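You operate a simulated robot arm through the tools that you are given. There is no shell and no other tool. Be economical: measure what you need, move in short steps, check, and stop when the job is done.

You run a simulated robot arm. Do the job below in one go: nothing can be reset, and whatever is moved stays where it is left.

JOB
Unclamp the brown lead and stand its end in the brown holder.
Fine: red switch off first, and it stays off; open the teal cover before the lead moves and leave it open; shut the orange toggle again. Where these are worked on the way, their far stop is far enough and under half their travel is too little: orange toggle.

Only the result counts: the job must be done as asked and must still hold three seconds after the hand-in. Knocking over, shifting, dropping, spilling or breaking anything else fails it. Lids that push on must go on centred and level and be pressed home; caps that screw on are set level and turned clockwise until they are tight.

ROBOT AND FRAMES
A 7-joint arm with a two-finger parallel gripper, fixed in place. Base frame: the origin is at the foot of the arm, x ahead of it, y to its left, z up; the work surface is at about z = 855. Readings come in mm, degrees, newtons and seconds.
Its first joint turns from -149.0 to 149.0 degrees. Payload 3.43 kg.
The tool frame sits at the grasp point between the pads (the TCP): z along the fingers, y along the line on which they close. The tips reach 30 mm beyond it. The gripper opens to 94 mm. The fingers are 28 mm wide and 10 mm thick; the gripper's body (50 by 96 mm) begins 55 mm behind the TCP.
Orientation is told as [roll, pitch, yaw] about the base's x, y, z axes, in that order, counted from this pose: with the fingers straight down and closing along the base's y, the tool's x points along the base's -x, its y along +y and its z along -z.

CONTROLS
- The arm moves only by the tool drive_tool. Its argument "increments" is a list of rows, each an object of numbers (a shift or turn left out is 0, a gripper value left out holds the last): "dx", "dy", "dz": the shift along the tool's x, y, z in mm; "rx", "ry", "rz": the turn, a rotation vector about the tool's x, y, z in rad; "hand": the opening, from 0 (shut) to 1 (fully open). In form: [{"dx": .., "dy": .., "dz": .., "rx": .., "ry": .., "rz": .., "hand": ..}, ...]. A call has 1 to 10 rows; each row is the pose to reach, as a shift and turn from the pose commanded when the call began, along the tool's axes at that moment. Each row takes 0.2 s and may step no farther than 50 mm and 8.6 degrees from the row before; otherwise, or with a gripper value out of range, the whole call is refused. A pose out of reach is approached as far as the arm can. The call stops where the force on the tool passes 60 N (or 10 N more than at its start, if that is more) or the arm is blocked; 0.2 s more then pass. Each finger travels about 45 mm/s and halts on what it meets, pressing with about 25 N; the grip force reading is that of the motor and also rises with nothing between the fingers. The clock runs only during rows and for 0.2 s after the last one: add rows that repeat a pose to give the fingers time. The reply holds the time, the measured pose of the TCP, the force on the tool along the base axes, the opening and the grip force, in the units named above and with some noise, with the torque about the TCP (base axes, N m) and any sound that the robot's microphone picked up.
- Cameras (640 x 400 px; columns grow to the right, rows downward): "scene" is fixed at [391.8, -494, 1588.2]; the picture's right is [0.99, -0.13, 0.00], its down [-0.05, -0.40, -0.92] and it looks along [0.12, 0.91, -0.40] (base axes); focal length 351 px, centre (320, 200). "wrist" rides on the gripper at [76, 14, -103] in the tool frame; the picture's right is [-0.18, 0.98, 0.00], its down [-0.75, -0.14, -0.64] and it looks along [-0.63, -0.12, 0.77] (tool axes); focal length 243 px, centre (320, 200). There is no depth. A picture from a camera that has moved, and an enlarged one, comes with that camera's place and axes in the base frame and with its lens. The place of the scene camera against the robot may be out by one fixed shift of up to 18 mm in any direction.
- capture(camera): a new picture of that camera. It takes no simulated time.
- enlarge(camera, box): a new picture of the part [left, top, right, bottom] of that camera's present view, enlarged. It takes no simulated time.
- job_done(): hands the job in; it is judged then, once.

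Work in short steps. Places have to be worked out from the pictures, the camera data and where the tool is seen: move nearer, look again, correct. Check each grasp and each placing, and mend what went wrong. You have 120 turns and 76 pictures in all, those below and enlarged ones among them. Open the gripper and draw the arm clear of the work before you hand the job in, unless the task says otherwise; then end with one line.

The tools are called after "Emit:" as name(argument=value, ...) on one line, values as JSON. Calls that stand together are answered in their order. drive_tool: Moves the arm, as the interface text tells. Its arguments: {"type":"object","properties":{"increments":{"type":"array"}},"required":["increments"]} The other tools are called the same way: capture (camera) takes a picture; enlarge (camera, box) takes an enlarged picture of a part of a camera's view; job_done () hands the job in.

At the start:

```text
clock: 0.0
ee_pos: [409.9, 899.5, 1219.1]
ee_rot: [0.0, 0.0, 0.0]
contact_force: [0.2, -0.5, 0.7]
wrist_torque: [-0.01, -0.03, 0.02]
grip_width: 93.9
grasp_force: 0.0
```

scene: 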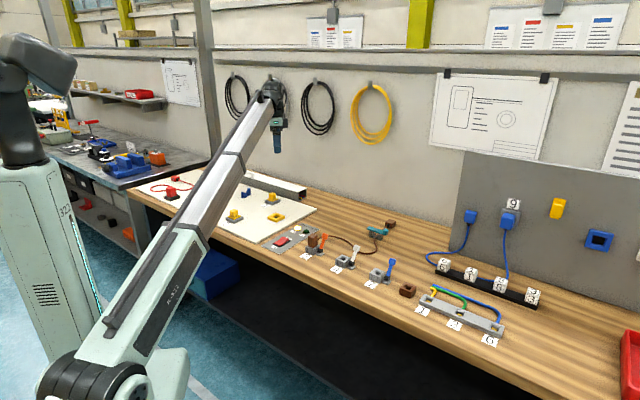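
wrist: 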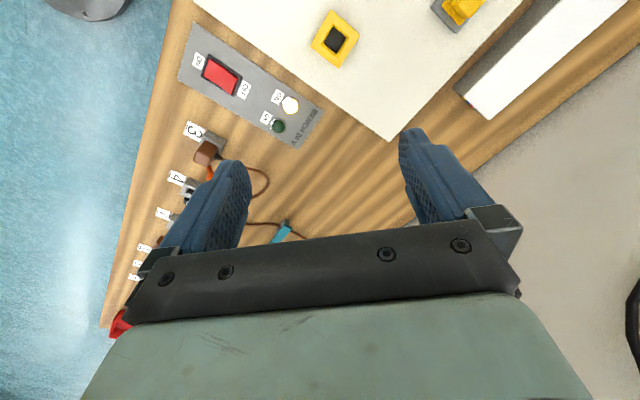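

I'll look closer at the work area first.

Emit:
enlarge(camera="scene", box=[250, 200, 410, 300])

Emit:
enlarge(camera="scene", box=[380, 240, 540, 340])

Emit:
enlarge(camera="wrist", box=[100, 20, 340, 260])

```text
4.00 times, centred on (330, 250) of scene
camera zoom: at [391.8, -494.0, 1588.2], right [0.99, -0.13, 0.0], down [-0.05, -0.4, -0.92], along [0.12, 0.91, -0.4], focal length 1406 px, centre (280, 0)
```

zoom: 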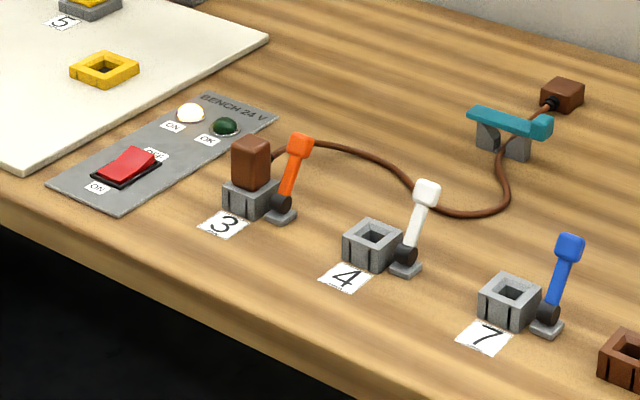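

```text
4.00 times, centred on (460, 290) of scene
camera zoom: at [391.8, -494.0, 1588.2], right [0.99, -0.13, 0.0], down [-0.05, -0.4, -0.92], along [0.12, 0.91, -0.4], focal length 1406 px, centre (-240, -160)
```

zoom: 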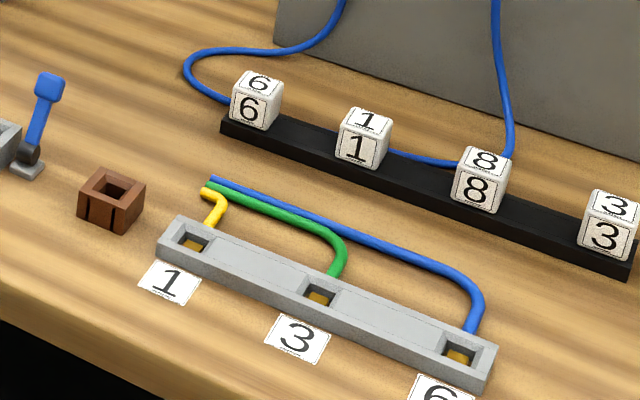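

```text
1.67 times, centred on (220, 140) of wrist
camera zoom: at [333.7, 913.1, 1320.4], right [0.18, 0.98, 0.0], down [0.75, -0.14, 0.64], along [0.63, -0.12, -0.77], focal length 404 px, centre (487, 300)
```

zoom: 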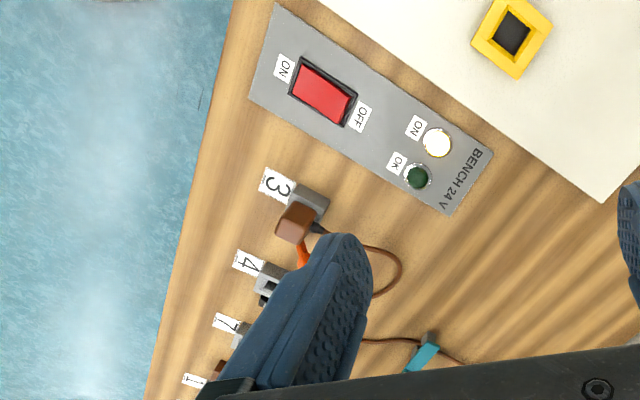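

Switch is around (403,737), brown plug around (515,647). I'll move above the switch to look closer, closing the fingers.

Emit:
drive_tool(increments=[{"dy": -27, "dz": 33, "hand": 0}, {"dy": -54, "dz": 66}, {"dy": -81, "dz": 99}, {"dy": -108, "dz": 132}, {"dy": -135, "dz": 165}, {"dy": -160, "dz": 200}, {"dy": -160, "dz": 200}])

Emit:
capture(camera="wrist")

Emit:
capture(camera="scene")

```text
clock: 1.6
ee_pos: [408.3, 739.8, 1020.8]
ee_rot: [0.0, 0.1, 0.1]
contact_force: [0.2, -0.3, -0.6]
wrist_torque: [0.0, -0.02, 0.02]
grip_width: 0.0
grasp_force: 24.7
```

```text
70 pictures are left
camera wrist: at [332.5, 754.0, 1122.2], right [0.18, 0.98, 0.0], down [0.75, -0.14, 0.64], along [0.63, -0.12, -0.77], focal length 243 px, centre (320, 200)
```

wrist: 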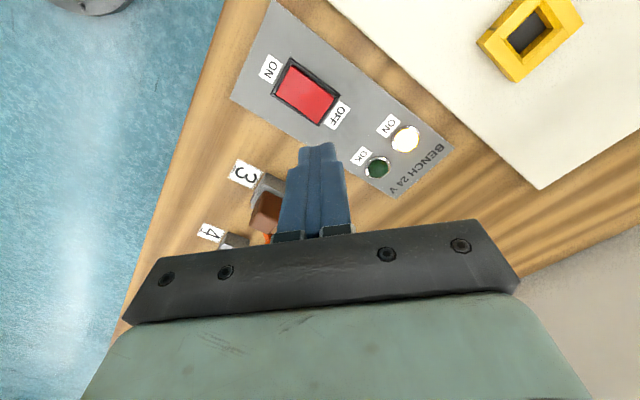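

```text
69 pictures are left
```

scene: 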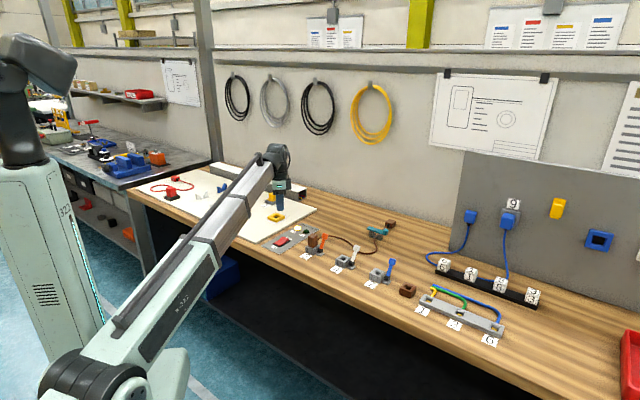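

The rocker runs from ON (386,709) to OFF (420,742), at 45°. I'll turn the fingers 45° so their thin side lies along the rocker, and go lower over the OFF end.

Emit:
drive_tool(increments=[{"dx": -5, "dy": -4, "dz": 15, "rz": 0.14}, {"dx": -5, "dy": -4, "dz": 30, "rz": 0.28}, {"dx": -5, "dy": -4, "dz": 50, "rz": 0.42}, {"dx": -5, "dy": -4, "dz": 65, "rz": 0.56}, {"dx": -5, "dy": -4, "dz": 80, "rz": 0.68}, {"dx": -5, "dy": -4, "dz": 95, "rz": 0.785}])

Emit:
capture(camera="wrist")

Emit:
enlarge(camera="scene", box=[240, 200, 340, 265])

```text
clock: 3.0
ee_pos: [413.4, 733.4, 922.9]
ee_rot: [0.0, 0.0, -45.1]
contact_force: [-0.2, 0.8, -0.3]
wrist_torque: [-0.02, -0.01, 0.03]
grip_width: 0.2
grasp_force: 24.6
```

```text
68 pictures are left
camera wrist: at [370.2, 797.8, 1024.6], right [0.83, 0.56, 0.0], down [0.43, -0.63, 0.64], along [0.36, -0.53, -0.77], focal length 243 px, centre (320, 200)
```

wrist: 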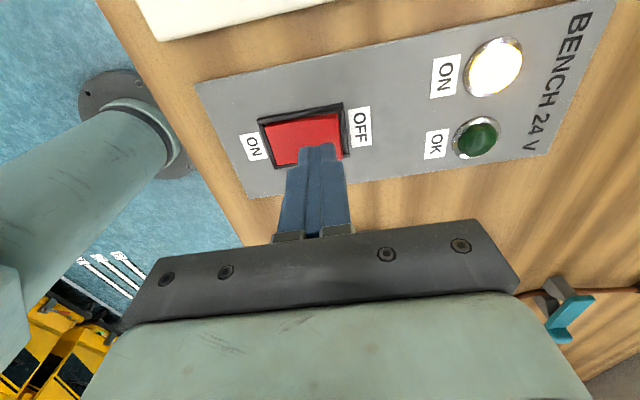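

```text
6.15 times, centred on (290, 232) of scene
camera zoom: at [391.8, -494.0, 1588.2], right [0.99, -0.13, 0.0], down [-0.05, -0.4, -0.92], along [0.12, 0.91, -0.4], focal length 2163 px, centre (505, 0)
```

zoom: 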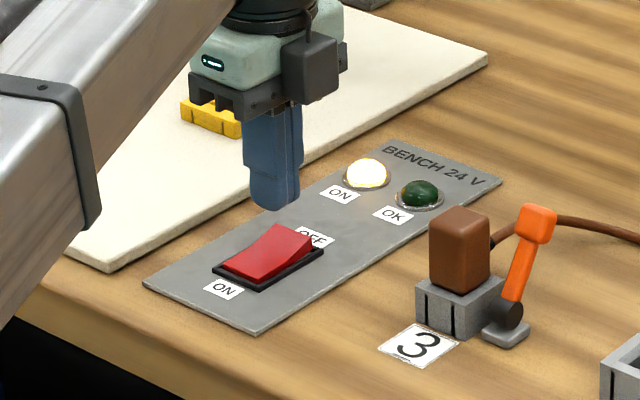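

The OFF end is raised, so it's ON now. I'll shift slightly to be over the OFF half and press down.

Emit:
drive_tool(increments=[{"dx": 5, "dy": 3.5, "dz": 6}, {"dx": 5, "dy": 3.5, "dz": 12}, {"dx": 5, "dy": 3.5, "dz": 16}, {"dx": 5, "dy": 3.5, "dz": 19}, {"dx": 5, "dy": 3.5, "dz": 22}, {"dx": 5, "dy": 3.5, "dz": 24}, {"dx": 5, "dy": 3.5, "dz": 26}, {"dx": 5, "dy": 3.5, "dz": 28}])

Emit:
capture(camera="wrist")

```text
clock: 4.8
ee_pos: [412.8, 742.1, 894.4]
ee_rot: [0.1, 0.0, -45.1]
contact_force: [1.0, -0.7, 1.7]
wrist_torque: [-0.02, -0.03, 0.0]
grip_width: 0.1
grasp_force: 25.1
```

```text
66 pictures are left
camera wrist: at [370.2, 804.9, 996.2], right [0.82, 0.57, 0.0], down [0.43, -0.63, 0.64], along [0.36, -0.53, -0.77], focal length 243 px, centre (320, 200)
```

wrist: 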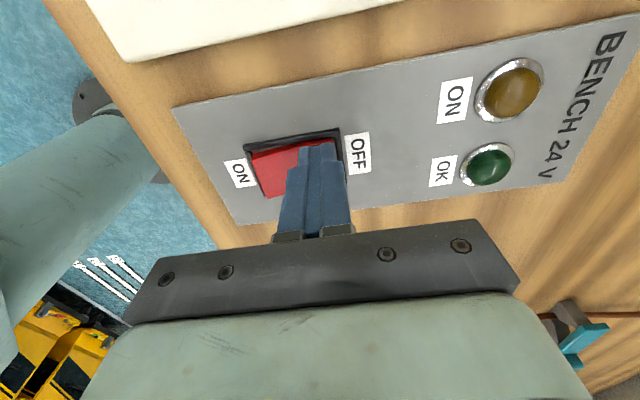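

The ON lamp is out and the rocker has tipped, so the switch is off. I'll rise and go toward the teal cover (~(780,740)), yawing so the camera faces it.

Emit:
drive_tool(increments=[{"dz": -40, "rz": -0.14}, {"dz": -80, "rz": -0.28}, {"dz": -120, "rz": -0.42}, {"dx": -33, "dy": 12, "dz": -135, "rz": -0.57}, {"dx": -66, "dy": 25, "dz": -145, "rz": -0.72}, {"dx": -99, "dy": 38, "dz": -155, "rz": -0.87}, {"dx": -132, "dy": 50, "dz": -155, "rz": -1.02}, {"dx": -165, "dy": 62, "dz": -155, "rz": -1.17}, {"dx": -198, "dy": 75, "dz": -155, "rz": -1.32}, {"dx": -232, "dy": 88, "dz": -155, "rz": -1.47}])

Emit:
capture(camera="wrist")

Emit:
enlarge(camera="scene", box=[340, 210, 420, 262])

```text
clock: 7.0
ee_pos: [642.0, 640.1, 1050.5]
ee_rot: [0.0, 0.1, 39.3]
contact_force: [0.2, 0.2, 0.5]
wrist_torque: [0.04, -0.02, -0.01]
grip_width: 0.0
grasp_force: 25.2
```

```text
65 pictures are left
camera wrist: at [574.2, 602.7, 1152.3], right [-0.48, 0.88, 0.0], down [0.67, 0.37, 0.64], along [0.56, 0.31, -0.77], focal length 243 px, centre (320, 200)
```

wrist: 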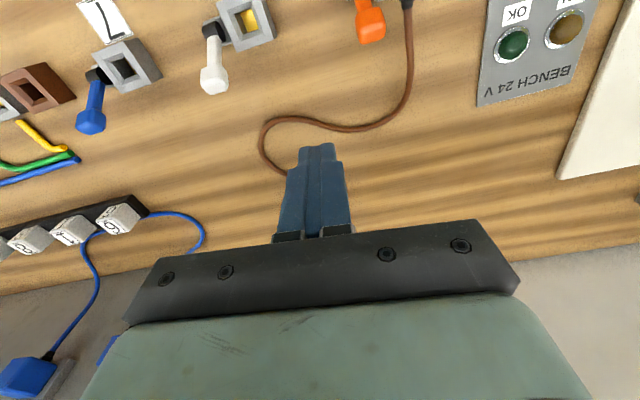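

```text
7.69 times, centred on (380, 236) of scene
camera zoom: at [391.8, -494.0, 1588.2], right [0.99, -0.13, 0.0], down [-0.05, -0.4, -0.92], along [0.12, 0.91, -0.4], focal length 2704 px, centre (-142, -77)
```

zoom: 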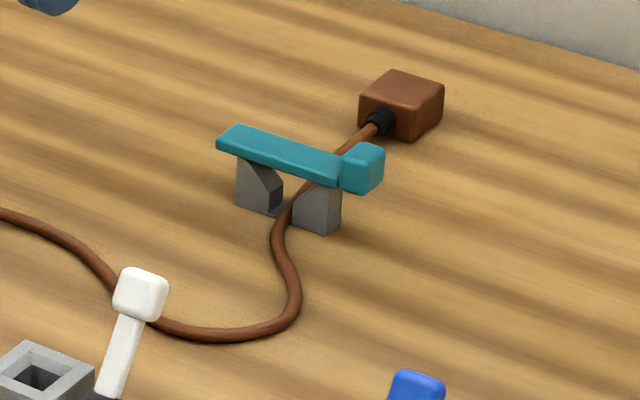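

The cover has its knob on the right (~(829,741)) and hinge on the left (~(765,781)). I'll yaw so the thin finger direction is radial, then tilt the fingers outward to reach it.

Emit:
drive_tool(increments=[{"rz": 0.15}, {"rz": 0.3}, {"rz": 0.45}, {"rz": 0.6}, {"rz": 0.75}, {"rz": 0.9}, {"rz": 1.05}, {"rz": 1.2}, {"rz": 1.35}, {"rz": 1.5}])

Emit:
drive_tool(increments=[{"dy": 15, "rx": -0.14}, {"dy": 30, "rx": -0.28}, {"dy": 45, "rx": -0.42}, {"dy": 60, "rx": -0.56}, {"dy": 75, "rx": -0.7}, {"dy": 75, "rx": -0.785}])

Emit:
capture(camera="wrist")

Emit:
enlarge(camera="scene", box=[300, 170, 428, 250])

```text
clock: 9.2
ee_pos: [639.9, 638.8, 1049.5]
ee_rot: [0.0, 0.0, -46.8]
contact_force: [-0.5, 0.0, 0.3]
wrist_torque: [0.0, 0.01, 0.02]
grip_width: 0.0
grasp_force: 24.8
```

```text
clock: 10.6
ee_pos: [694.8, 691.4, 1050.0]
ee_rot: [45.1, -0.1, -46.7]
contact_force: [-0.1, -0.2, -1.0]
wrist_torque: [-0.01, 0.0, -0.01]
grip_width: 0.0
grasp_force: 25.4
```

```text
63 pictures are left
camera wrist: at [597.5, 704.0, 1131.4], right [0.63, 0.34, 0.7], down [0.11, -0.93, 0.35], along [0.77, -0.14, -0.62], focal length 243 px, centre (320, 200)
```

wrist: 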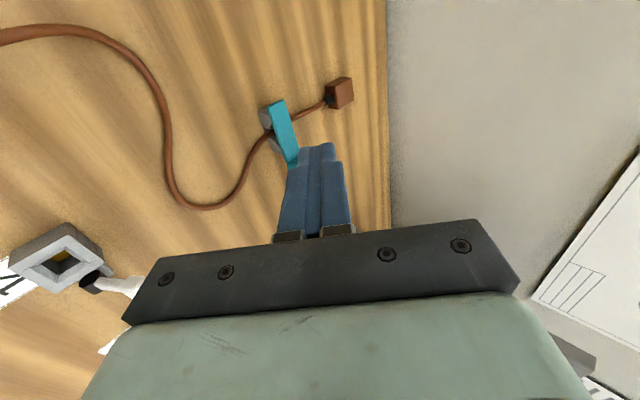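

```text
5.00 times, centred on (364, 210) of scene
camera zoom: at [391.8, -494.0, 1588.2], right [0.99, -0.13, 0.0], down [-0.05, -0.4, -0.92], along [0.12, 0.91, -0.4], focal length 1757 px, centre (100, 150)
```

zoom: 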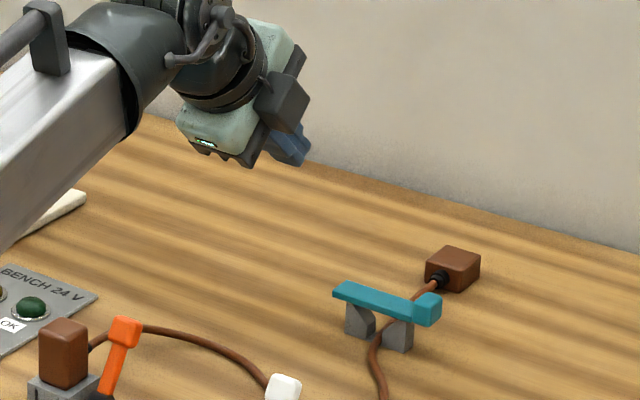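

Fingertip comparison shows scene-camera estimates are ~25 mm too far in y; the wrist view puts the hinge end near (763,749) and knob near (828,714). I'll move right of the knob and lower for a clear view.

Emit:
drive_tool(increments=[{"dx": -30, "dy": -7, "dz": 20}, {"dx": -60, "dy": -14, "dz": 45}, {"dx": -80, "dy": -14, "dz": 70}, {"dx": -80, "dy": -14, "dz": 70}])

Emit:
capture(camera="wrist")

Emit:
enlarge(camera="scene", box=[330, 190, 426, 250])

```text
clock: 11.6
ee_pos: [781.2, 658.0, 995.3]
ee_rot: [45.0, -0.1, -46.7]
contact_force: [0.2, -0.3, 0.1]
wrist_torque: [-0.01, -0.02, 0.01]
grip_width: 0.1
grasp_force: 25.3
```

```text
61 pictures are left
camera wrist: at [682.7, 670.9, 1076.5], right [0.63, 0.34, 0.69], down [0.11, -0.93, 0.35], along [0.77, -0.14, -0.63], focal length 243 px, centre (320, 200)
```

wrist: 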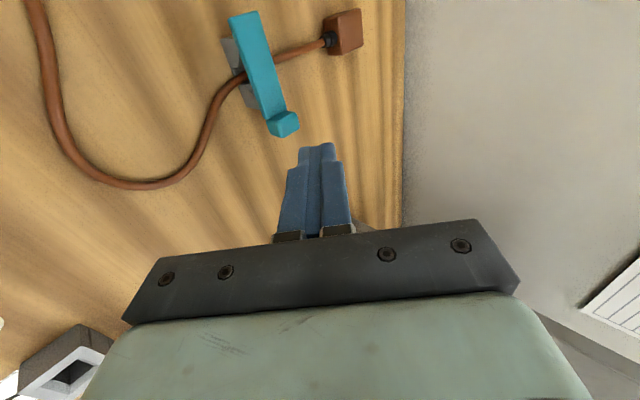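

```text
6.67 times, centred on (378, 220) of scene
camera zoom: at [391.8, -494.0, 1588.2], right [0.99, -0.13, 0.0], down [-0.05, -0.4, -0.92], along [0.12, 0.91, -0.4], focal length 2343 px, centre (-67, 67)
```

zoom: 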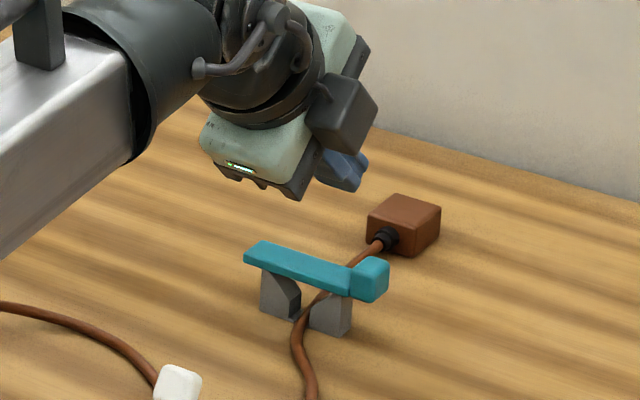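

Knob at about (823,694.5), z≈877–899; lid lies along the tool's x axis. I'll descend in front of the knob with the cable clear to the left, stopping slightly high to check.

Emit:
drive_tool(increments=[{"dx": -9, "dy": -22, "dz": 23}, {"dx": -9, "dy": -44, "dz": 46}, {"dx": -9, "dy": -66, "dz": 68.6}, {"dx": -9, "dy": -66, "dz": 68.6}])

Emit:
capture(camera="wrist")

Emit:
enlarge(camera="scene", box=[330, 190, 426, 250])

```text
clock: 12.6
ee_pos: [784.8, 656.8, 896.2]
ee_rot: [45.0, 0.0, -46.7]
contact_force: [-0.4, -0.2, 0.2]
wrist_torque: [-0.02, 0.03, -0.01]
grip_width: 0.3
grasp_force: 24.7
```

```text
59 pictures are left
camera wrist: at [688.8, 668.0, 978.6], right [0.63, 0.34, 0.69], down [0.11, -0.93, 0.35], along [0.77, -0.14, -0.63], focal length 243 px, centre (320, 200)
```

wrist: 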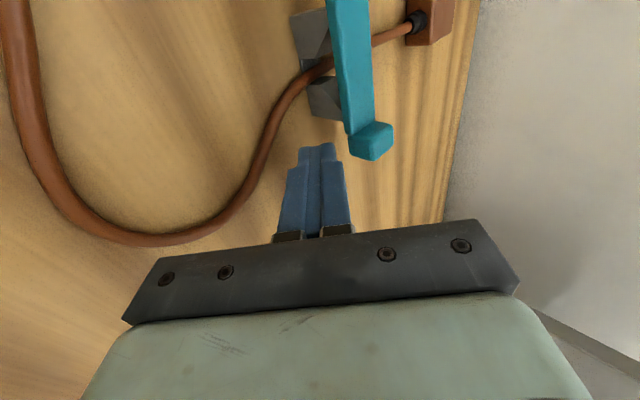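

```text
6.67 times, centred on (378, 220) of scene
camera zoom: at [391.8, -494.0, 1588.2], right [0.99, -0.13, 0.0], down [-0.05, -0.4, -0.92], along [0.12, 0.91, -0.4], focal length 2343 px, centre (-67, 67)
```

zoom: 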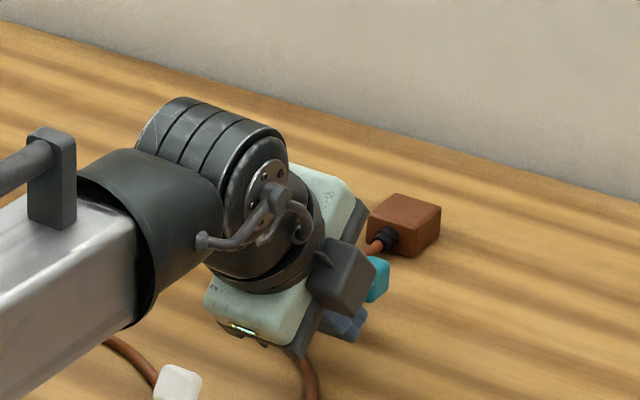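

Let me see the knob in detail to locate its lower edge.

Emit:
enlarge(camera="wrist", box=[270, 80, 430, 180])

```text
4.00 times, centred on (350, 130) of wrist
camera zoom: at [688.8, 668.0, 978.6], right [0.63, 0.34, 0.69], down [0.11, -0.93, 0.35], along [0.77, -0.14, -0.63], focal length 970 px, centre (200, 480)
```

zoom: 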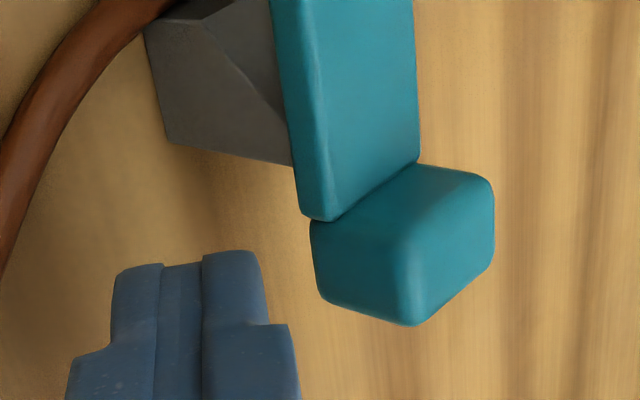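

Knob front face r≈1068 (along the tool's outward direction), bottom z≈878. I'll drop 9 mm and slide the tip 24 mm outward beneath its front lower edge.

Emit:
drive_tool(increments=[{"dy": -6.4, "dz": 6.4}, {"dy": 0, "dz": 13}, {"dy": 5, "dz": 18}, {"dy": 10.6, "dz": 23.3}])

Emit:
enlarge(camera="wrist", box=[240, 60, 400, 160])

```text
clock: 13.6
ee_pos: [801.1, 670.5, 886.7]
ee_rot: [44.8, 0.0, -46.7]
contact_force: [-11.8, -16.5, -0.6]
wrist_torque: [-0.06, 0.04, 0.12]
grip_width: 0.1
grasp_force: 24.3
```

```text
4.00 times, centred on (320, 110) of wrist
camera zoom: at [704.4, 682.6, 968.8], right [0.63, 0.34, 0.69], down [0.11, -0.93, 0.36], along [0.77, -0.15, -0.63], focal length 970 px, centre (320, 560)
```

zoom: 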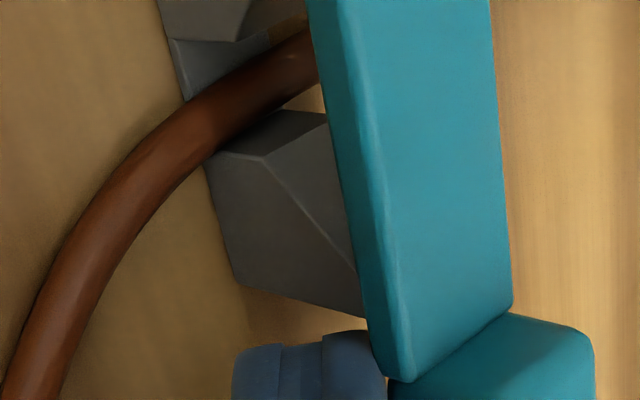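

Contact is purely radial, so the tip is meeting the knob's face rather than passing beneath. I'll back out, open the fingers to ~50 mm, and come in with one thin finger under and one above the knob.

Emit:
drive_tool(increments=[{"dz": -25}, {"dz": -50, "hand": 0.53}, {"dy": 16, "dz": -50}, {"dy": 32, "dz": -50}, {"dy": 32, "dz": -50}])

Emit:
enlarge(camera="wrist", box=[200, 40, 440, 190])

```text
clock: 14.8
ee_pos: [794.7, 661.6, 945.8]
ee_rot: [45.0, 0.0, -46.7]
contact_force: [0.0, -0.8, -0.3]
wrist_torque: [0.01, 0.01, -0.04]
grip_width: 49.8
grasp_force: 0.0
```

```text
2.67 times, centred on (320, 115) of wrist
camera zoom: at [697.5, 674.5, 1027.3], right [0.63, 0.34, 0.69], down [0.11, -0.93, 0.35], along [0.77, -0.14, -0.63], focal length 647 px, centre (320, 427)
```

zoom: 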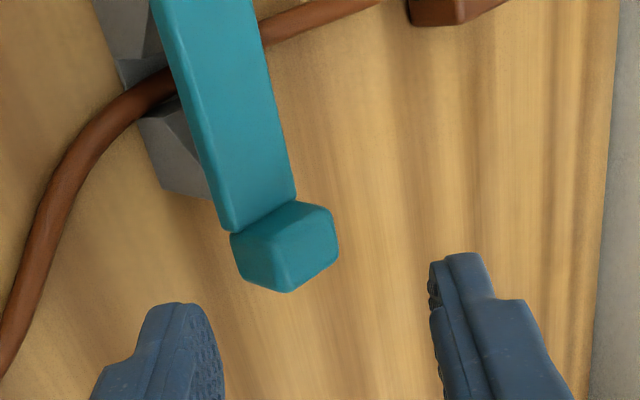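

Fingers bracket the knob as planned. Advance along the tool axis so the lower finger goes under it.

Emit:
drive_tool(increments=[{"dz": 15}, {"dz": 30}, {"dz": 40}, {"dz": 48}, {"dz": 54}])

Emit:
enlarge(camera="wrist", box=[200, 40, 440, 190])

Emit:
enlarge(camera="scene", box=[330, 190, 426, 250])

```text
clock: 16.0
ee_pos: [821.4, 687.8, 906.0]
ee_rot: [45.0, 0.0, -46.8]
contact_force: [-0.3, 0.1, 0.3]
wrist_torque: [-0.01, -0.01, -0.02]
grip_width: 49.7
grasp_force: 0.0
```

```text
2.67 times, centred on (320, 115) of wrist
camera zoom: at [724.2, 700.3, 988.6], right [0.63, 0.34, 0.69], down [0.11, -0.93, 0.35], along [0.77, -0.14, -0.63], focal length 647 px, centre (320, 427)
```

zoom: 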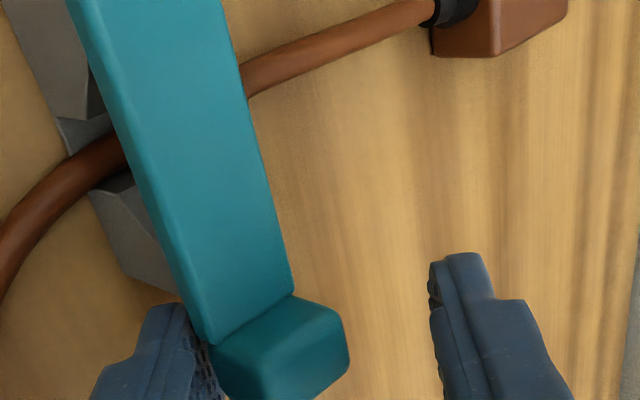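

```text
6.67 times, centred on (378, 220) of scene
camera zoom: at [391.8, -494.0, 1588.2], right [0.99, -0.13, 0.0], down [-0.05, -0.4, -0.92], along [0.12, 0.91, -0.4], focal length 2343 px, centre (-67, 67)
```

zoom: 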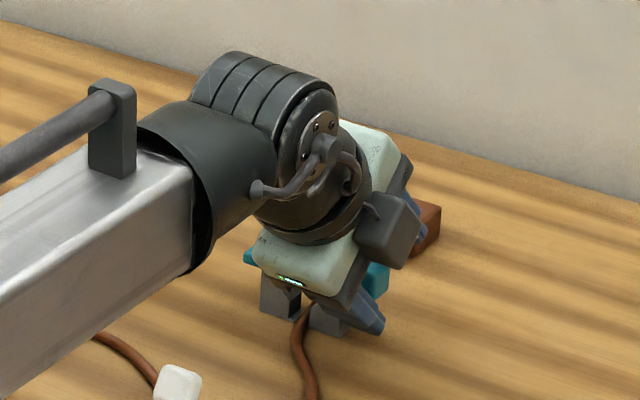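

Lower finger sits under the knob edge without contact. Now lift along the lid's arc, first ~40°.

Emit:
drive_tool(increments=[{"dx": 0, "dy": 6, "dz": -6}, {"dx": 1, "dy": 12, "dz": -12}, {"dx": 4.5, "dy": 21.2, "dz": -21.2}, {"dx": 10, "dy": 29.3, "dz": -29.3}, {"dx": 17.5, "dy": 36.8, "dz": -36.8}])

Emit:
capture(camera="wrist")

Emit:
enlarge(camera="scene", box=[330, 190, 426, 250])

```text
clock: 17.2
ee_pos: [809.6, 700.3, 959.8]
ee_rot: [45.0, 0.0, -46.7]
contact_force: [-0.4, -0.6, -0.5]
wrist_torque: [-0.01, -0.05, 0.05]
grip_width: 49.8
grasp_force: 0.4
```

```text
52 pictures are left
camera wrist: at [712.0, 712.9, 1041.8], right [0.63, 0.34, 0.69], down [0.11, -0.93, 0.35], along [0.77, -0.14, -0.63], focal length 243 px, centre (320, 200)
```

wrist: 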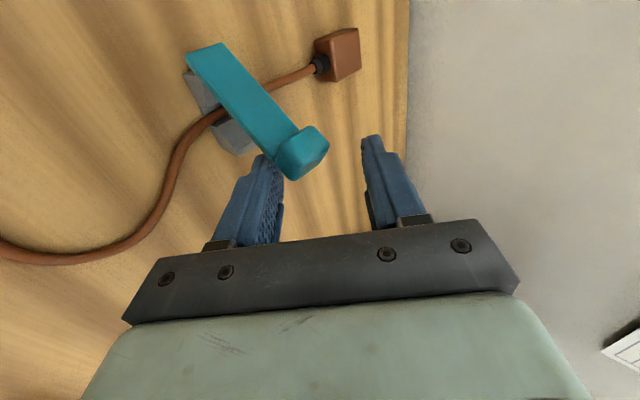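

```text
6.67 times, centred on (378, 220) of scene
camera zoom: at [391.8, -494.0, 1588.2], right [0.99, -0.13, 0.0], down [-0.05, -0.4, -0.92], along [0.12, 0.91, -0.4], focal length 2343 px, centre (-67, 67)
```

zoom: 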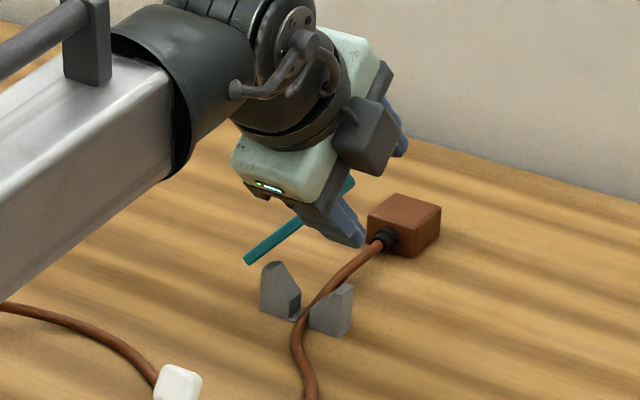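

The lid is lifting and pivots on its left end. Continue the arc past vertical.

Emit:
drive_tool(increments=[{"dx": 8, "dy": 5, "dz": -5}, {"dx": 15.5, "dy": 9, "dz": -9}, {"dx": 25, "dy": 12, "dz": -12}, {"dx": 34, "dy": 14, "dz": -14}, {"dx": 44, "dy": 14, "dz": -14}, {"dx": 54, "dy": 14, "dz": -14}])

Emit:
capture(camera="wrist")

Emit:
enlarge(camera="scene", box=[330, 190, 426, 250])

```text
clock: 18.6
ee_pos: [771.5, 743.2, 978.3]
ee_rot: [44.9, 0.0, -46.7]
contact_force: [-0.8, -0.4, 0.6]
wrist_torque: [-0.04, -0.01, -0.03]
grip_width: 49.8
grasp_force: 0.1
```

```text
50 pictures are left
camera wrist: at [675.7, 753.8, 1061.2], right [0.63, 0.34, 0.69], down [0.11, -0.93, 0.35], along [0.77, -0.14, -0.63], focal length 243 px, centre (320, 200)
```

wrist: 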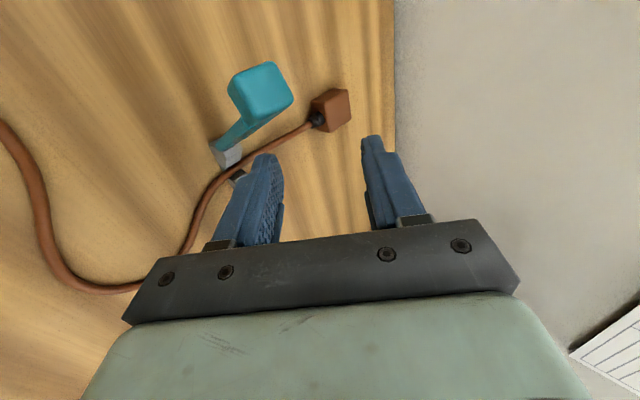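

```text
6.67 times, centred on (378, 220) of scene
camera zoom: at [391.8, -494.0, 1588.2], right [0.99, -0.13, 0.0], down [-0.05, -0.4, -0.92], along [0.12, 0.91, -0.4], focal length 2343 px, centre (-67, 67)
```

zoom: 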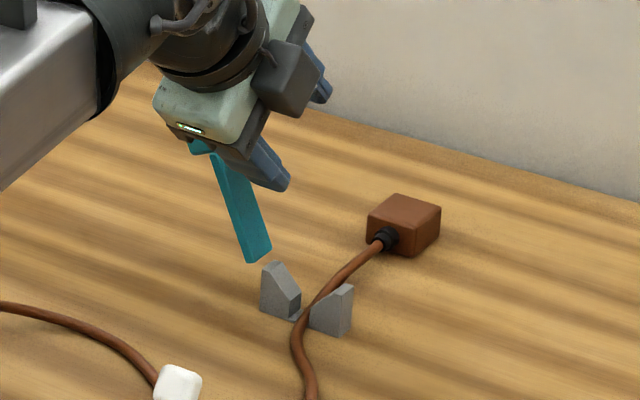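

The lid is past vertical. I'll retract along the tool axis, away to the right, and see whether it stays.

Emit:
drive_tool(increments=[{"dx": -15}, {"dx": -30, "dz": -20}, {"dx": -30, "dz": -60}, {"dx": -30, "dz": -105}, {"dx": -30, "dz": -150}, {"dx": -30, "dz": -150}])

Emit:
capture(camera="wrist")

Emit:
enlarge(camera="scene", box=[330, 190, 426, 250])

```text
clock: 20.0
ee_pos: [717.9, 644.6, 1084.8]
ee_rot: [45.0, -0.1, -46.6]
contact_force: [-0.4, -0.2, 0.5]
wrist_torque: [0.02, -0.02, -0.03]
grip_width: 49.7
grasp_force: 0.1
```

```text
48 pictures are left
camera wrist: at [620.2, 657.8, 1167.4], right [0.63, 0.34, 0.69], down [0.11, -0.93, 0.35], along [0.77, -0.14, -0.63], focal length 243 px, centre (320, 200)
```

wrist: 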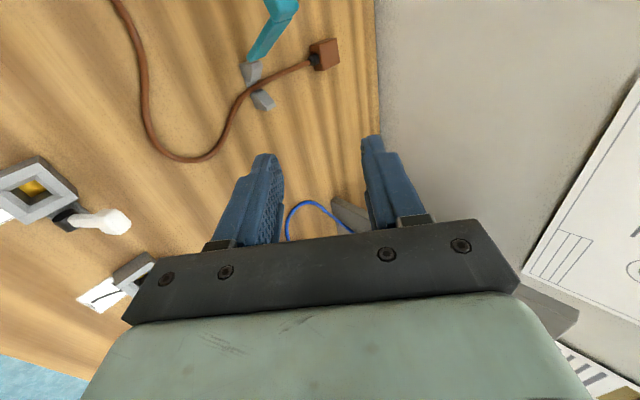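

```text
6.67 times, centred on (378, 220) of scene
camera zoom: at [391.8, -494.0, 1588.2], right [0.99, -0.13, 0.0], down [-0.05, -0.4, -0.92], along [0.12, 0.91, -0.4], focal length 2343 px, centre (-67, 67)
```

zoom: 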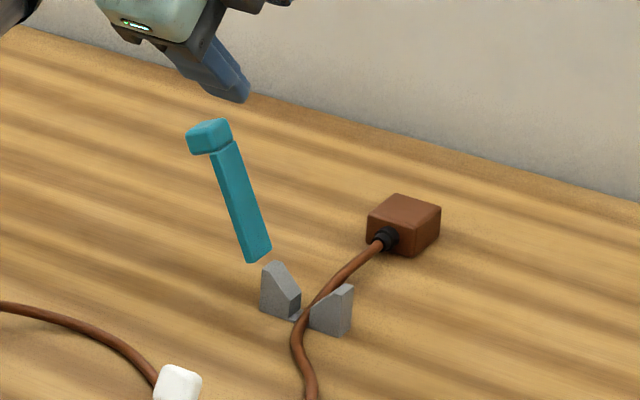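

The cover stays open. Next I return the tool to vertical and move over the right of the orange toggle for a clear view.

Emit:
drive_tool(increments=[{"dx": 0, "dy": -20, "dz": -20, "rx": 0.13}, {"dx": 10, "dy": -45, "dz": -35, "rx": 0.26}, {"dx": 25, "dy": -75, "dz": -46, "rx": 0.4}, {"dx": 40, "dy": -105, "dz": -46, "rx": 0.54}, {"dx": 55, "dy": -130, "dz": -46, "rx": 0.67}, {"dx": 68, "dy": -152, "dz": -46, "rx": 0.785}, {"dx": 68, "dy": -152, "dz": -46, "rx": 0.785}])

Emit:
capture(camera="wrist")

Emit:
enlarge(camera="scene", box=[280, 215, 360, 265])

```text
clock: 21.6
ee_pos: [569.3, 597.6, 1012.4]
ee_rot: [-0.1, 0.0, -46.6]
contact_force: [0.0, 0.5, 0.3]
wrist_torque: [0.01, 0.01, 0.01]
grip_width: 49.7
grasp_force: 0.1
```

```text
46 pictures are left
camera wrist: at [528.5, 662.7, 1114.3], right [0.84, 0.54, 0.0], down [0.41, -0.64, 0.64], along [0.35, -0.54, -0.77], focal length 243 px, centre (320, 200)
```

wrist: 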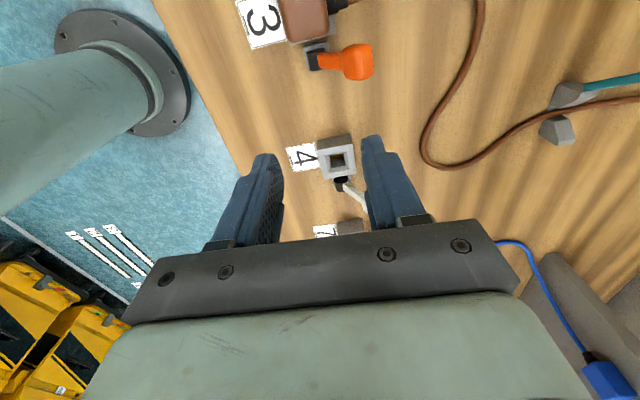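

```text
8.00 times, centred on (320, 240) of scene
camera zoom: at [391.8, -494.0, 1588.2], right [0.99, -0.13, 0.0], down [-0.05, -0.4, -0.92], along [0.12, 0.91, -0.4], focal length 2812 px, centre (320, -120)
```

zoom: 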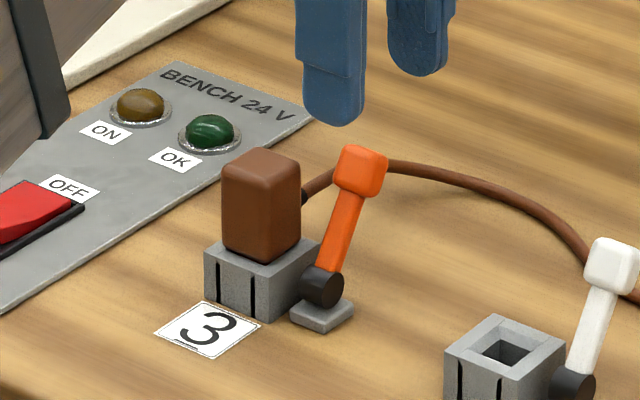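

The orange lever pivots at about r=829, z≈870 and leans back to its head at r≈859, z≈919, so it opens toward the front edge. I'll close the fingers and get behind the head, checking the cable.

Emit:
drive_tool(increments=[{"dy": 35, "hand": 0}, {"dy": 70, "dx": 10}, {"dy": 70, "dx": 22, "dz": 12}, {"dy": 70, "dx": 22, "dz": 12}])

Emit:
capture(camera="wrist")

Emit:
enlarge(camera="scene", box=[280, 215, 360, 265])

```text
clock: 22.6
ee_pos: [604.7, 661.0, 998.0]
ee_rot: [-0.1, 0.0, -46.6]
contact_force: [0.2, -0.3, -0.5]
wrist_torque: [-0.01, 0.01, -0.01]
grip_width: 0.3
grasp_force: 25.0
```

```text
44 pictures are left
camera wrist: at [563.6, 726.5, 1100.4], right [0.84, 0.54, 0.0], down [0.41, -0.65, 0.64], along [0.35, -0.54, -0.77], focal length 243 px, centre (320, 200)
```

wrist: 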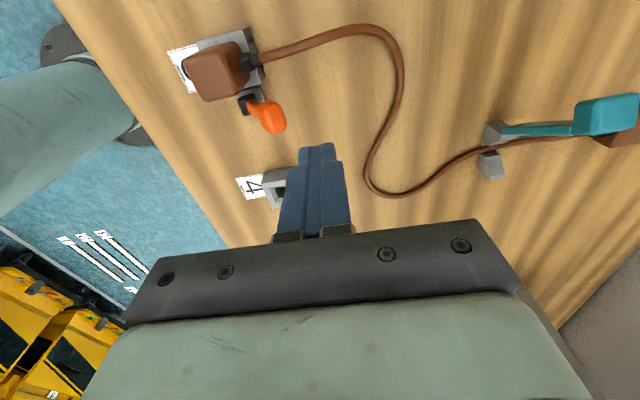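

```text
8.00 times, centred on (320, 240) of scene
camera zoom: at [391.8, -494.0, 1588.2], right [0.99, -0.13, 0.0], down [-0.05, -0.4, -0.92], along [0.12, 0.91, -0.4], focal length 2812 px, centre (320, -120)
```

zoom: 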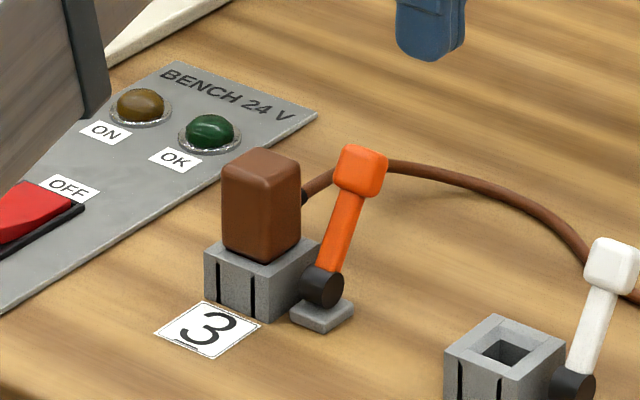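

Cable at t≈-115 is clear of the lever (t≈-79). Descend behind the head with closed fingers, then pull it toward the front to r≈835 first.

Emit:
drive_tool(increments=[{"dx": 8, "dz": 35}, {"dx": 8, "dz": 71}, {"dx": 8, "dy": -10, "dz": 71}, {"dx": 8, "dy": -20, "dz": 71}, {"dx": 8, "dy": -30, "dz": 71}, {"dx": 8, "dy": -40, "dz": 71}, {"dx": 8, "dy": -50, "dz": 71}, {"dx": 8, "dy": -60, "dz": 71}])

Emit:
enlarge(camera="scene", box=[280, 215, 360, 265])

```text
clock: 23.9
ee_pos: [576.0, 645.9, 933.5]
ee_rot: [0.7, -0.1, -46.7]
contact_force: [4.2, 0.7, 11.5]
wrist_torque: [-0.12, 0.04, 0.07]
grip_width: 0.0
grasp_force: 24.8
stopped in row 6: the force on the tool passed its limit at 69 N (the readings are from after the stop); the commanded pose is now the measured one
```

```text
8.00 times, centred on (320, 240) of scene
camera zoom: at [391.8, -494.0, 1588.2], right [0.99, -0.13, 0.0], down [-0.05, -0.4, -0.92], along [0.12, 0.91, -0.4], focal length 2812 px, centre (320, -120)
```

zoom: 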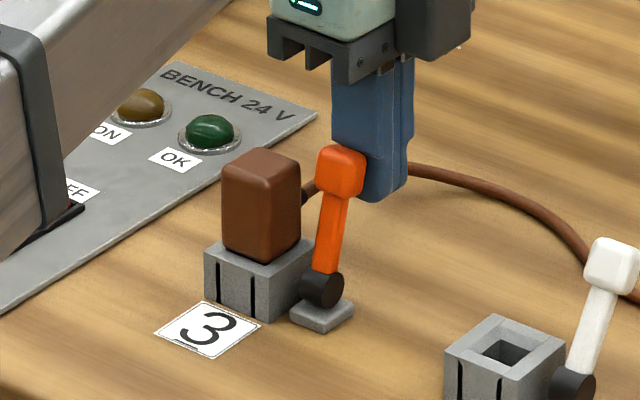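

The lever moved about 17° then the force limit tripped, with little residual force — probably stiff friction. Continue more slowly.

Emit:
drive_tool(increments=[{"dy": -3}, {"dy": -6}, {"dy": -9}, {"dy": -12}, {"dy": -15}, {"dy": -18}, {"dy": -21}, {"dy": -24}])

Emit:
enlarge(camera="scene", box=[280, 215, 360, 265])

```text
clock: 24.9
ee_pos: [568.6, 639.9, 935.1]
ee_rot: [0.9, -0.1, -46.8]
contact_force: [4.7, 1.0, 17.2]
wrist_torque: [-0.11, 0.2, 0.06]
grip_width: 0.0
grasp_force: 25.3
stopped in row 4: the force on the tool passed its limit at 64 N (the readings are from after the stop); the commanded pose is now the measured one
```

```text
8.00 times, centred on (320, 240) of scene
camera zoom: at [391.8, -494.0, 1588.2], right [0.99, -0.13, 0.0], down [-0.05, -0.4, -0.92], along [0.12, 0.91, -0.4], focal length 2812 px, centre (320, -120)
```

zoom: 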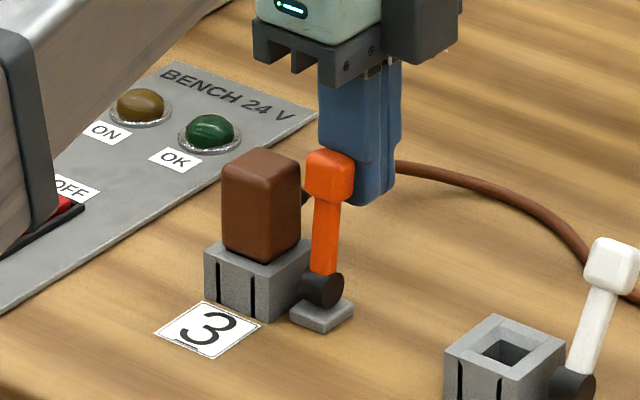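

The rising head is jamming under the step in the finger. I'll back off 2 mm, raise 8 mm and continue pushing.

Emit:
drive_tool(increments=[{"dy": 3}, {"dy": 3, "dz": -8}, {"dy": -2, "dz": -8}, {"dy": -7, "dz": -8}, {"dy": -12, "dz": -8}, {"dy": -17, "dz": -8}, {"dy": -22, "dz": -8}, {"dy": -27, "dz": -8}])

Emit:
enlarge(camera="scene", box=[280, 215, 360, 265])

```text
clock: 26.7
ee_pos: [548.3, 620.4, 943.3]
ee_rot: [0.7, -0.1, -46.8]
contact_force: [-0.9, -0.8, 0.5]
wrist_torque: [0.02, 0.0, -0.01]
grip_width: 0.0
grasp_force: 24.7
```

```text
8.00 times, centred on (320, 240) of scene
camera zoom: at [391.8, -494.0, 1588.2], right [0.99, -0.13, 0.0], down [-0.05, -0.4, -0.92], along [0.12, 0.91, -0.4], focal length 2812 px, centre (320, -120)
```

zoom: 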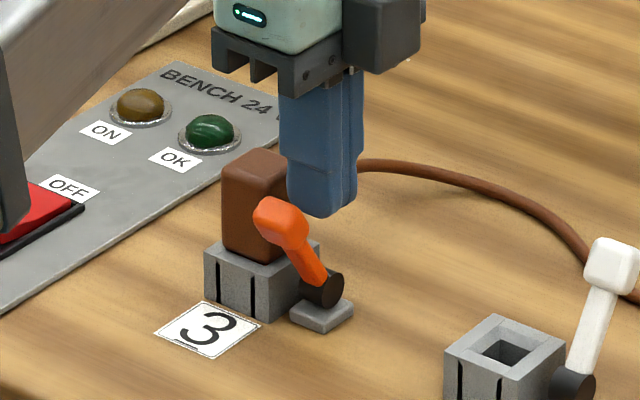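

The lever snapped over to about −36°. I'll lower and press gently on to confirm it's at its far stop.

Emit:
drive_tool(increments=[{"dz": 12}, {"dy": -4, "dz": 12}, {"dy": -8, "dz": 12}, {"dy": -11, "dz": 12}, {"dy": -14, "dz": 12}, {"dy": -17, "dz": 12}, {"dy": -20, "dz": 12}])

Emit:
enlarge(camera="scene", box=[280, 215, 360, 265])

```text
clock: 28.2
ee_pos: [543.2, 617.3, 932.3]
ee_rot: [2.3, 0.1, -46.9]
contact_force: [13.5, 12.6, 6.9]
wrist_torque: [0.31, -0.37, 0.06]
grip_width: 0.0
grasp_force: 25.0
stopped in row 7: the force on the tool passed its limit at 63 N (the readings are from after the stop); the commanded pose is now the measured one
```

```text
8.00 times, centred on (320, 240) of scene
camera zoom: at [391.8, -494.0, 1588.2], right [0.99, -0.13, 0.0], down [-0.05, -0.4, -0.92], along [0.12, 0.91, -0.4], focal length 2812 px, centre (320, -120)
```

zoom: 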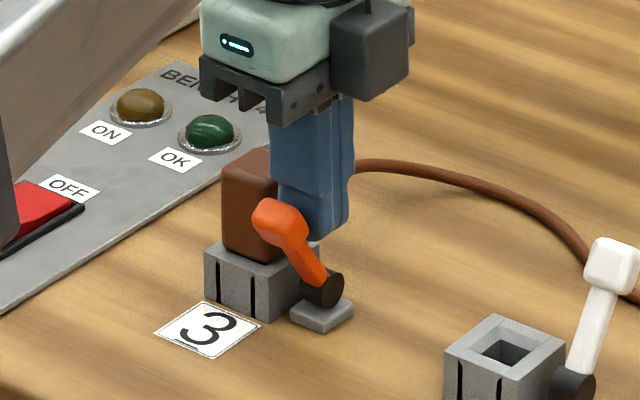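

The lever resists at 63 N, so it's at its far stop. Now I rise, turn 90° so the fingers close along the bench row, and hover over the plug with fingers open.

Emit:
drive_tool(increments=[{"dy": 3, "dz": -20, "rx": 0.03}, {"dy": 3, "dz": -60, "rx": 0.04}, {"dz": -85, "rx": 0.04, "hand": 0.6}])

Emit:
drive_tool(increments=[{"dx": 4, "dy": 2, "rz": -0.15}, {"dx": 8, "dy": 4, "rz": -0.3}, {"dx": 12, "dy": 6, "rz": -0.45}, {"dx": 16, "dy": 8, "rz": -0.6}, {"dx": 20, "dy": 10, "rz": -0.75}, {"dx": 24, "dy": 11, "rz": -0.9}, {"dx": 28, "dy": 12, "rz": -1.05}, {"dx": 31, "dy": 13, "rz": -1.2}, {"dx": 34, "dy": 14, "rz": -1.35}, {"dx": 36, "dy": 15, "rz": -1.5}])

Emit:
capture(camera="wrist")

Emit:
enlarge(camera="scene", box=[270, 205, 366, 265])

```text
clock: 29.0
ee_pos: [540.2, 612.1, 1017.7]
ee_rot: [-0.4, 0.0, -46.7]
contact_force: [0.1, 0.1, 0.2]
wrist_torque: [-0.05, -0.03, -0.03]
grip_width: 32.4
grasp_force: 0.1
```

```text
clock: 31.2
ee_pos: [527.1, 649.0, 1016.6]
ee_rot: [0.0, 0.3, 39.3]
contact_force: [-0.5, -0.2, 1.4]
wrist_torque: [-0.02, 0.01, 0.03]
grip_width: 56.2
grasp_force: 0.0
```

```text
38 pictures are left
camera wrist: at [458.7, 612.4, 1119.3], right [-0.48, 0.88, 0.0], down [0.68, 0.37, 0.64], along [0.56, 0.31, -0.77], focal length 243 px, centre (320, 200)
```

wrist: 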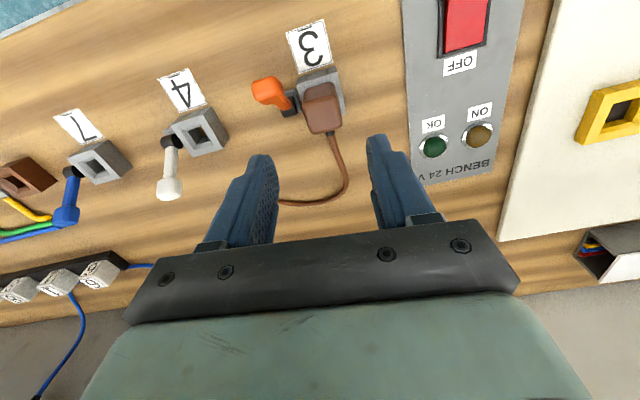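

```text
6.67 times, centred on (318, 235) of scene
camera zoom: at [391.8, -494.0, 1588.2], right [0.99, -0.13, 0.0], down [-0.05, -0.4, -0.92], along [0.12, 0.91, -0.4], focal length 2343 px, centre (333, -33)
```

zoom: 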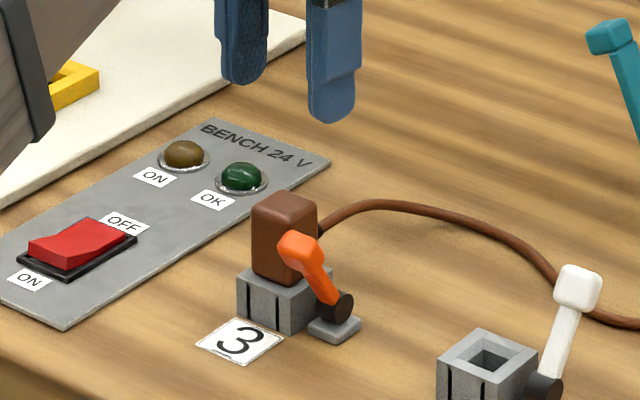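

Toggle stays open. Enlarge the plug to find its faces.

Emit:
enlarge(camera="wrist", box=[250, 50, 410, 150])

```text
4.00 times, centred on (330, 100) of wrist
camera zoom: at [458.7, 612.4, 1119.3], right [-0.48, 0.88, 0.0], down [0.68, 0.37, 0.64], along [0.56, 0.31, -0.77], focal length 970 px, centre (280, 600)
```

zoom: 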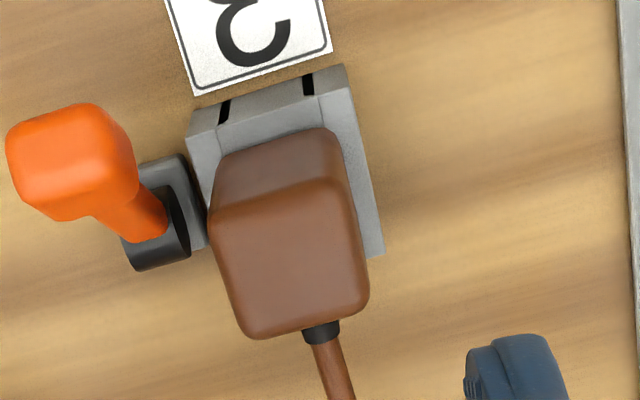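

Plug top centre ≈ (520,650), about 29 mm wide, bench-aligned. Align, narrow opening to 44 mm and lower to just above the plug.

Emit:
drive_tool(increments=[{"dx": 2.9, "dy": 6, "dz": 20, "rz": -0.068, "hand": 0.47}, {"dx": 2.9, "dy": 6, "dz": 44, "rz": -0.068}, {"dx": 2.9, "dy": 6, "dz": 44, "rz": -0.068}])

Emit:
capture(camera="wrist")

Emit:
enlarge(camera="scene", box=[270, 205, 366, 265])

```text
clock: 32.0
ee_pos: [518.7, 651.7, 971.1]
ee_rot: [0.0, 0.3, 43.1]
contact_force: [-0.8, 1.1, 0.2]
wrist_torque: [0.02, 0.02, 0.0]
grip_width: 44.0
grasp_force: 0.0
```

```text
35 pictures are left
camera wrist: at [454.0, 609.7, 1073.9], right [-0.54, 0.84, 0.0], down [0.65, 0.41, 0.64], along [0.54, 0.34, -0.77], focal length 243 px, centre (320, 200)
```

wrist: 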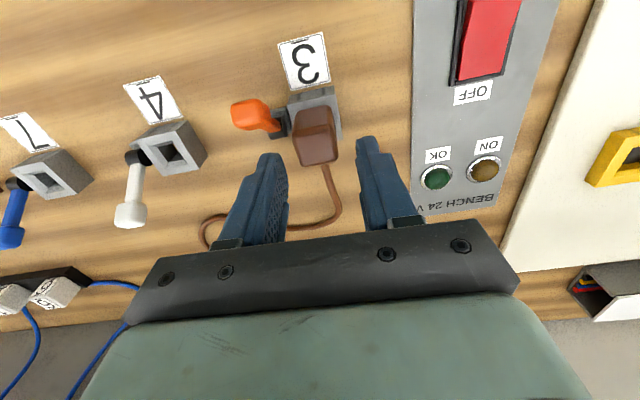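

```text
6.67 times, centred on (318, 235) of scene
camera zoom: at [391.8, -494.0, 1588.2], right [0.99, -0.13, 0.0], down [-0.05, -0.4, -0.92], along [0.12, 0.91, -0.4], focal length 2343 px, centre (333, -33)
```

zoom: 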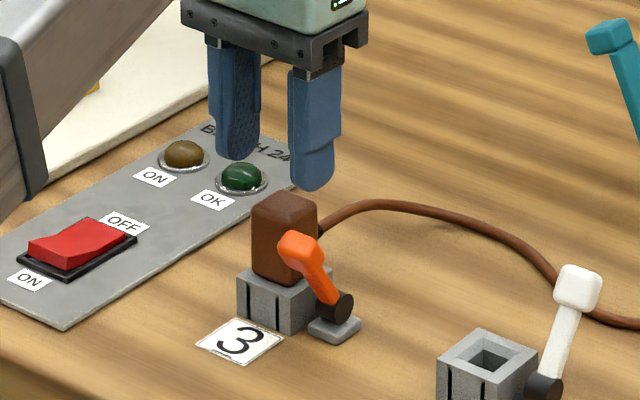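

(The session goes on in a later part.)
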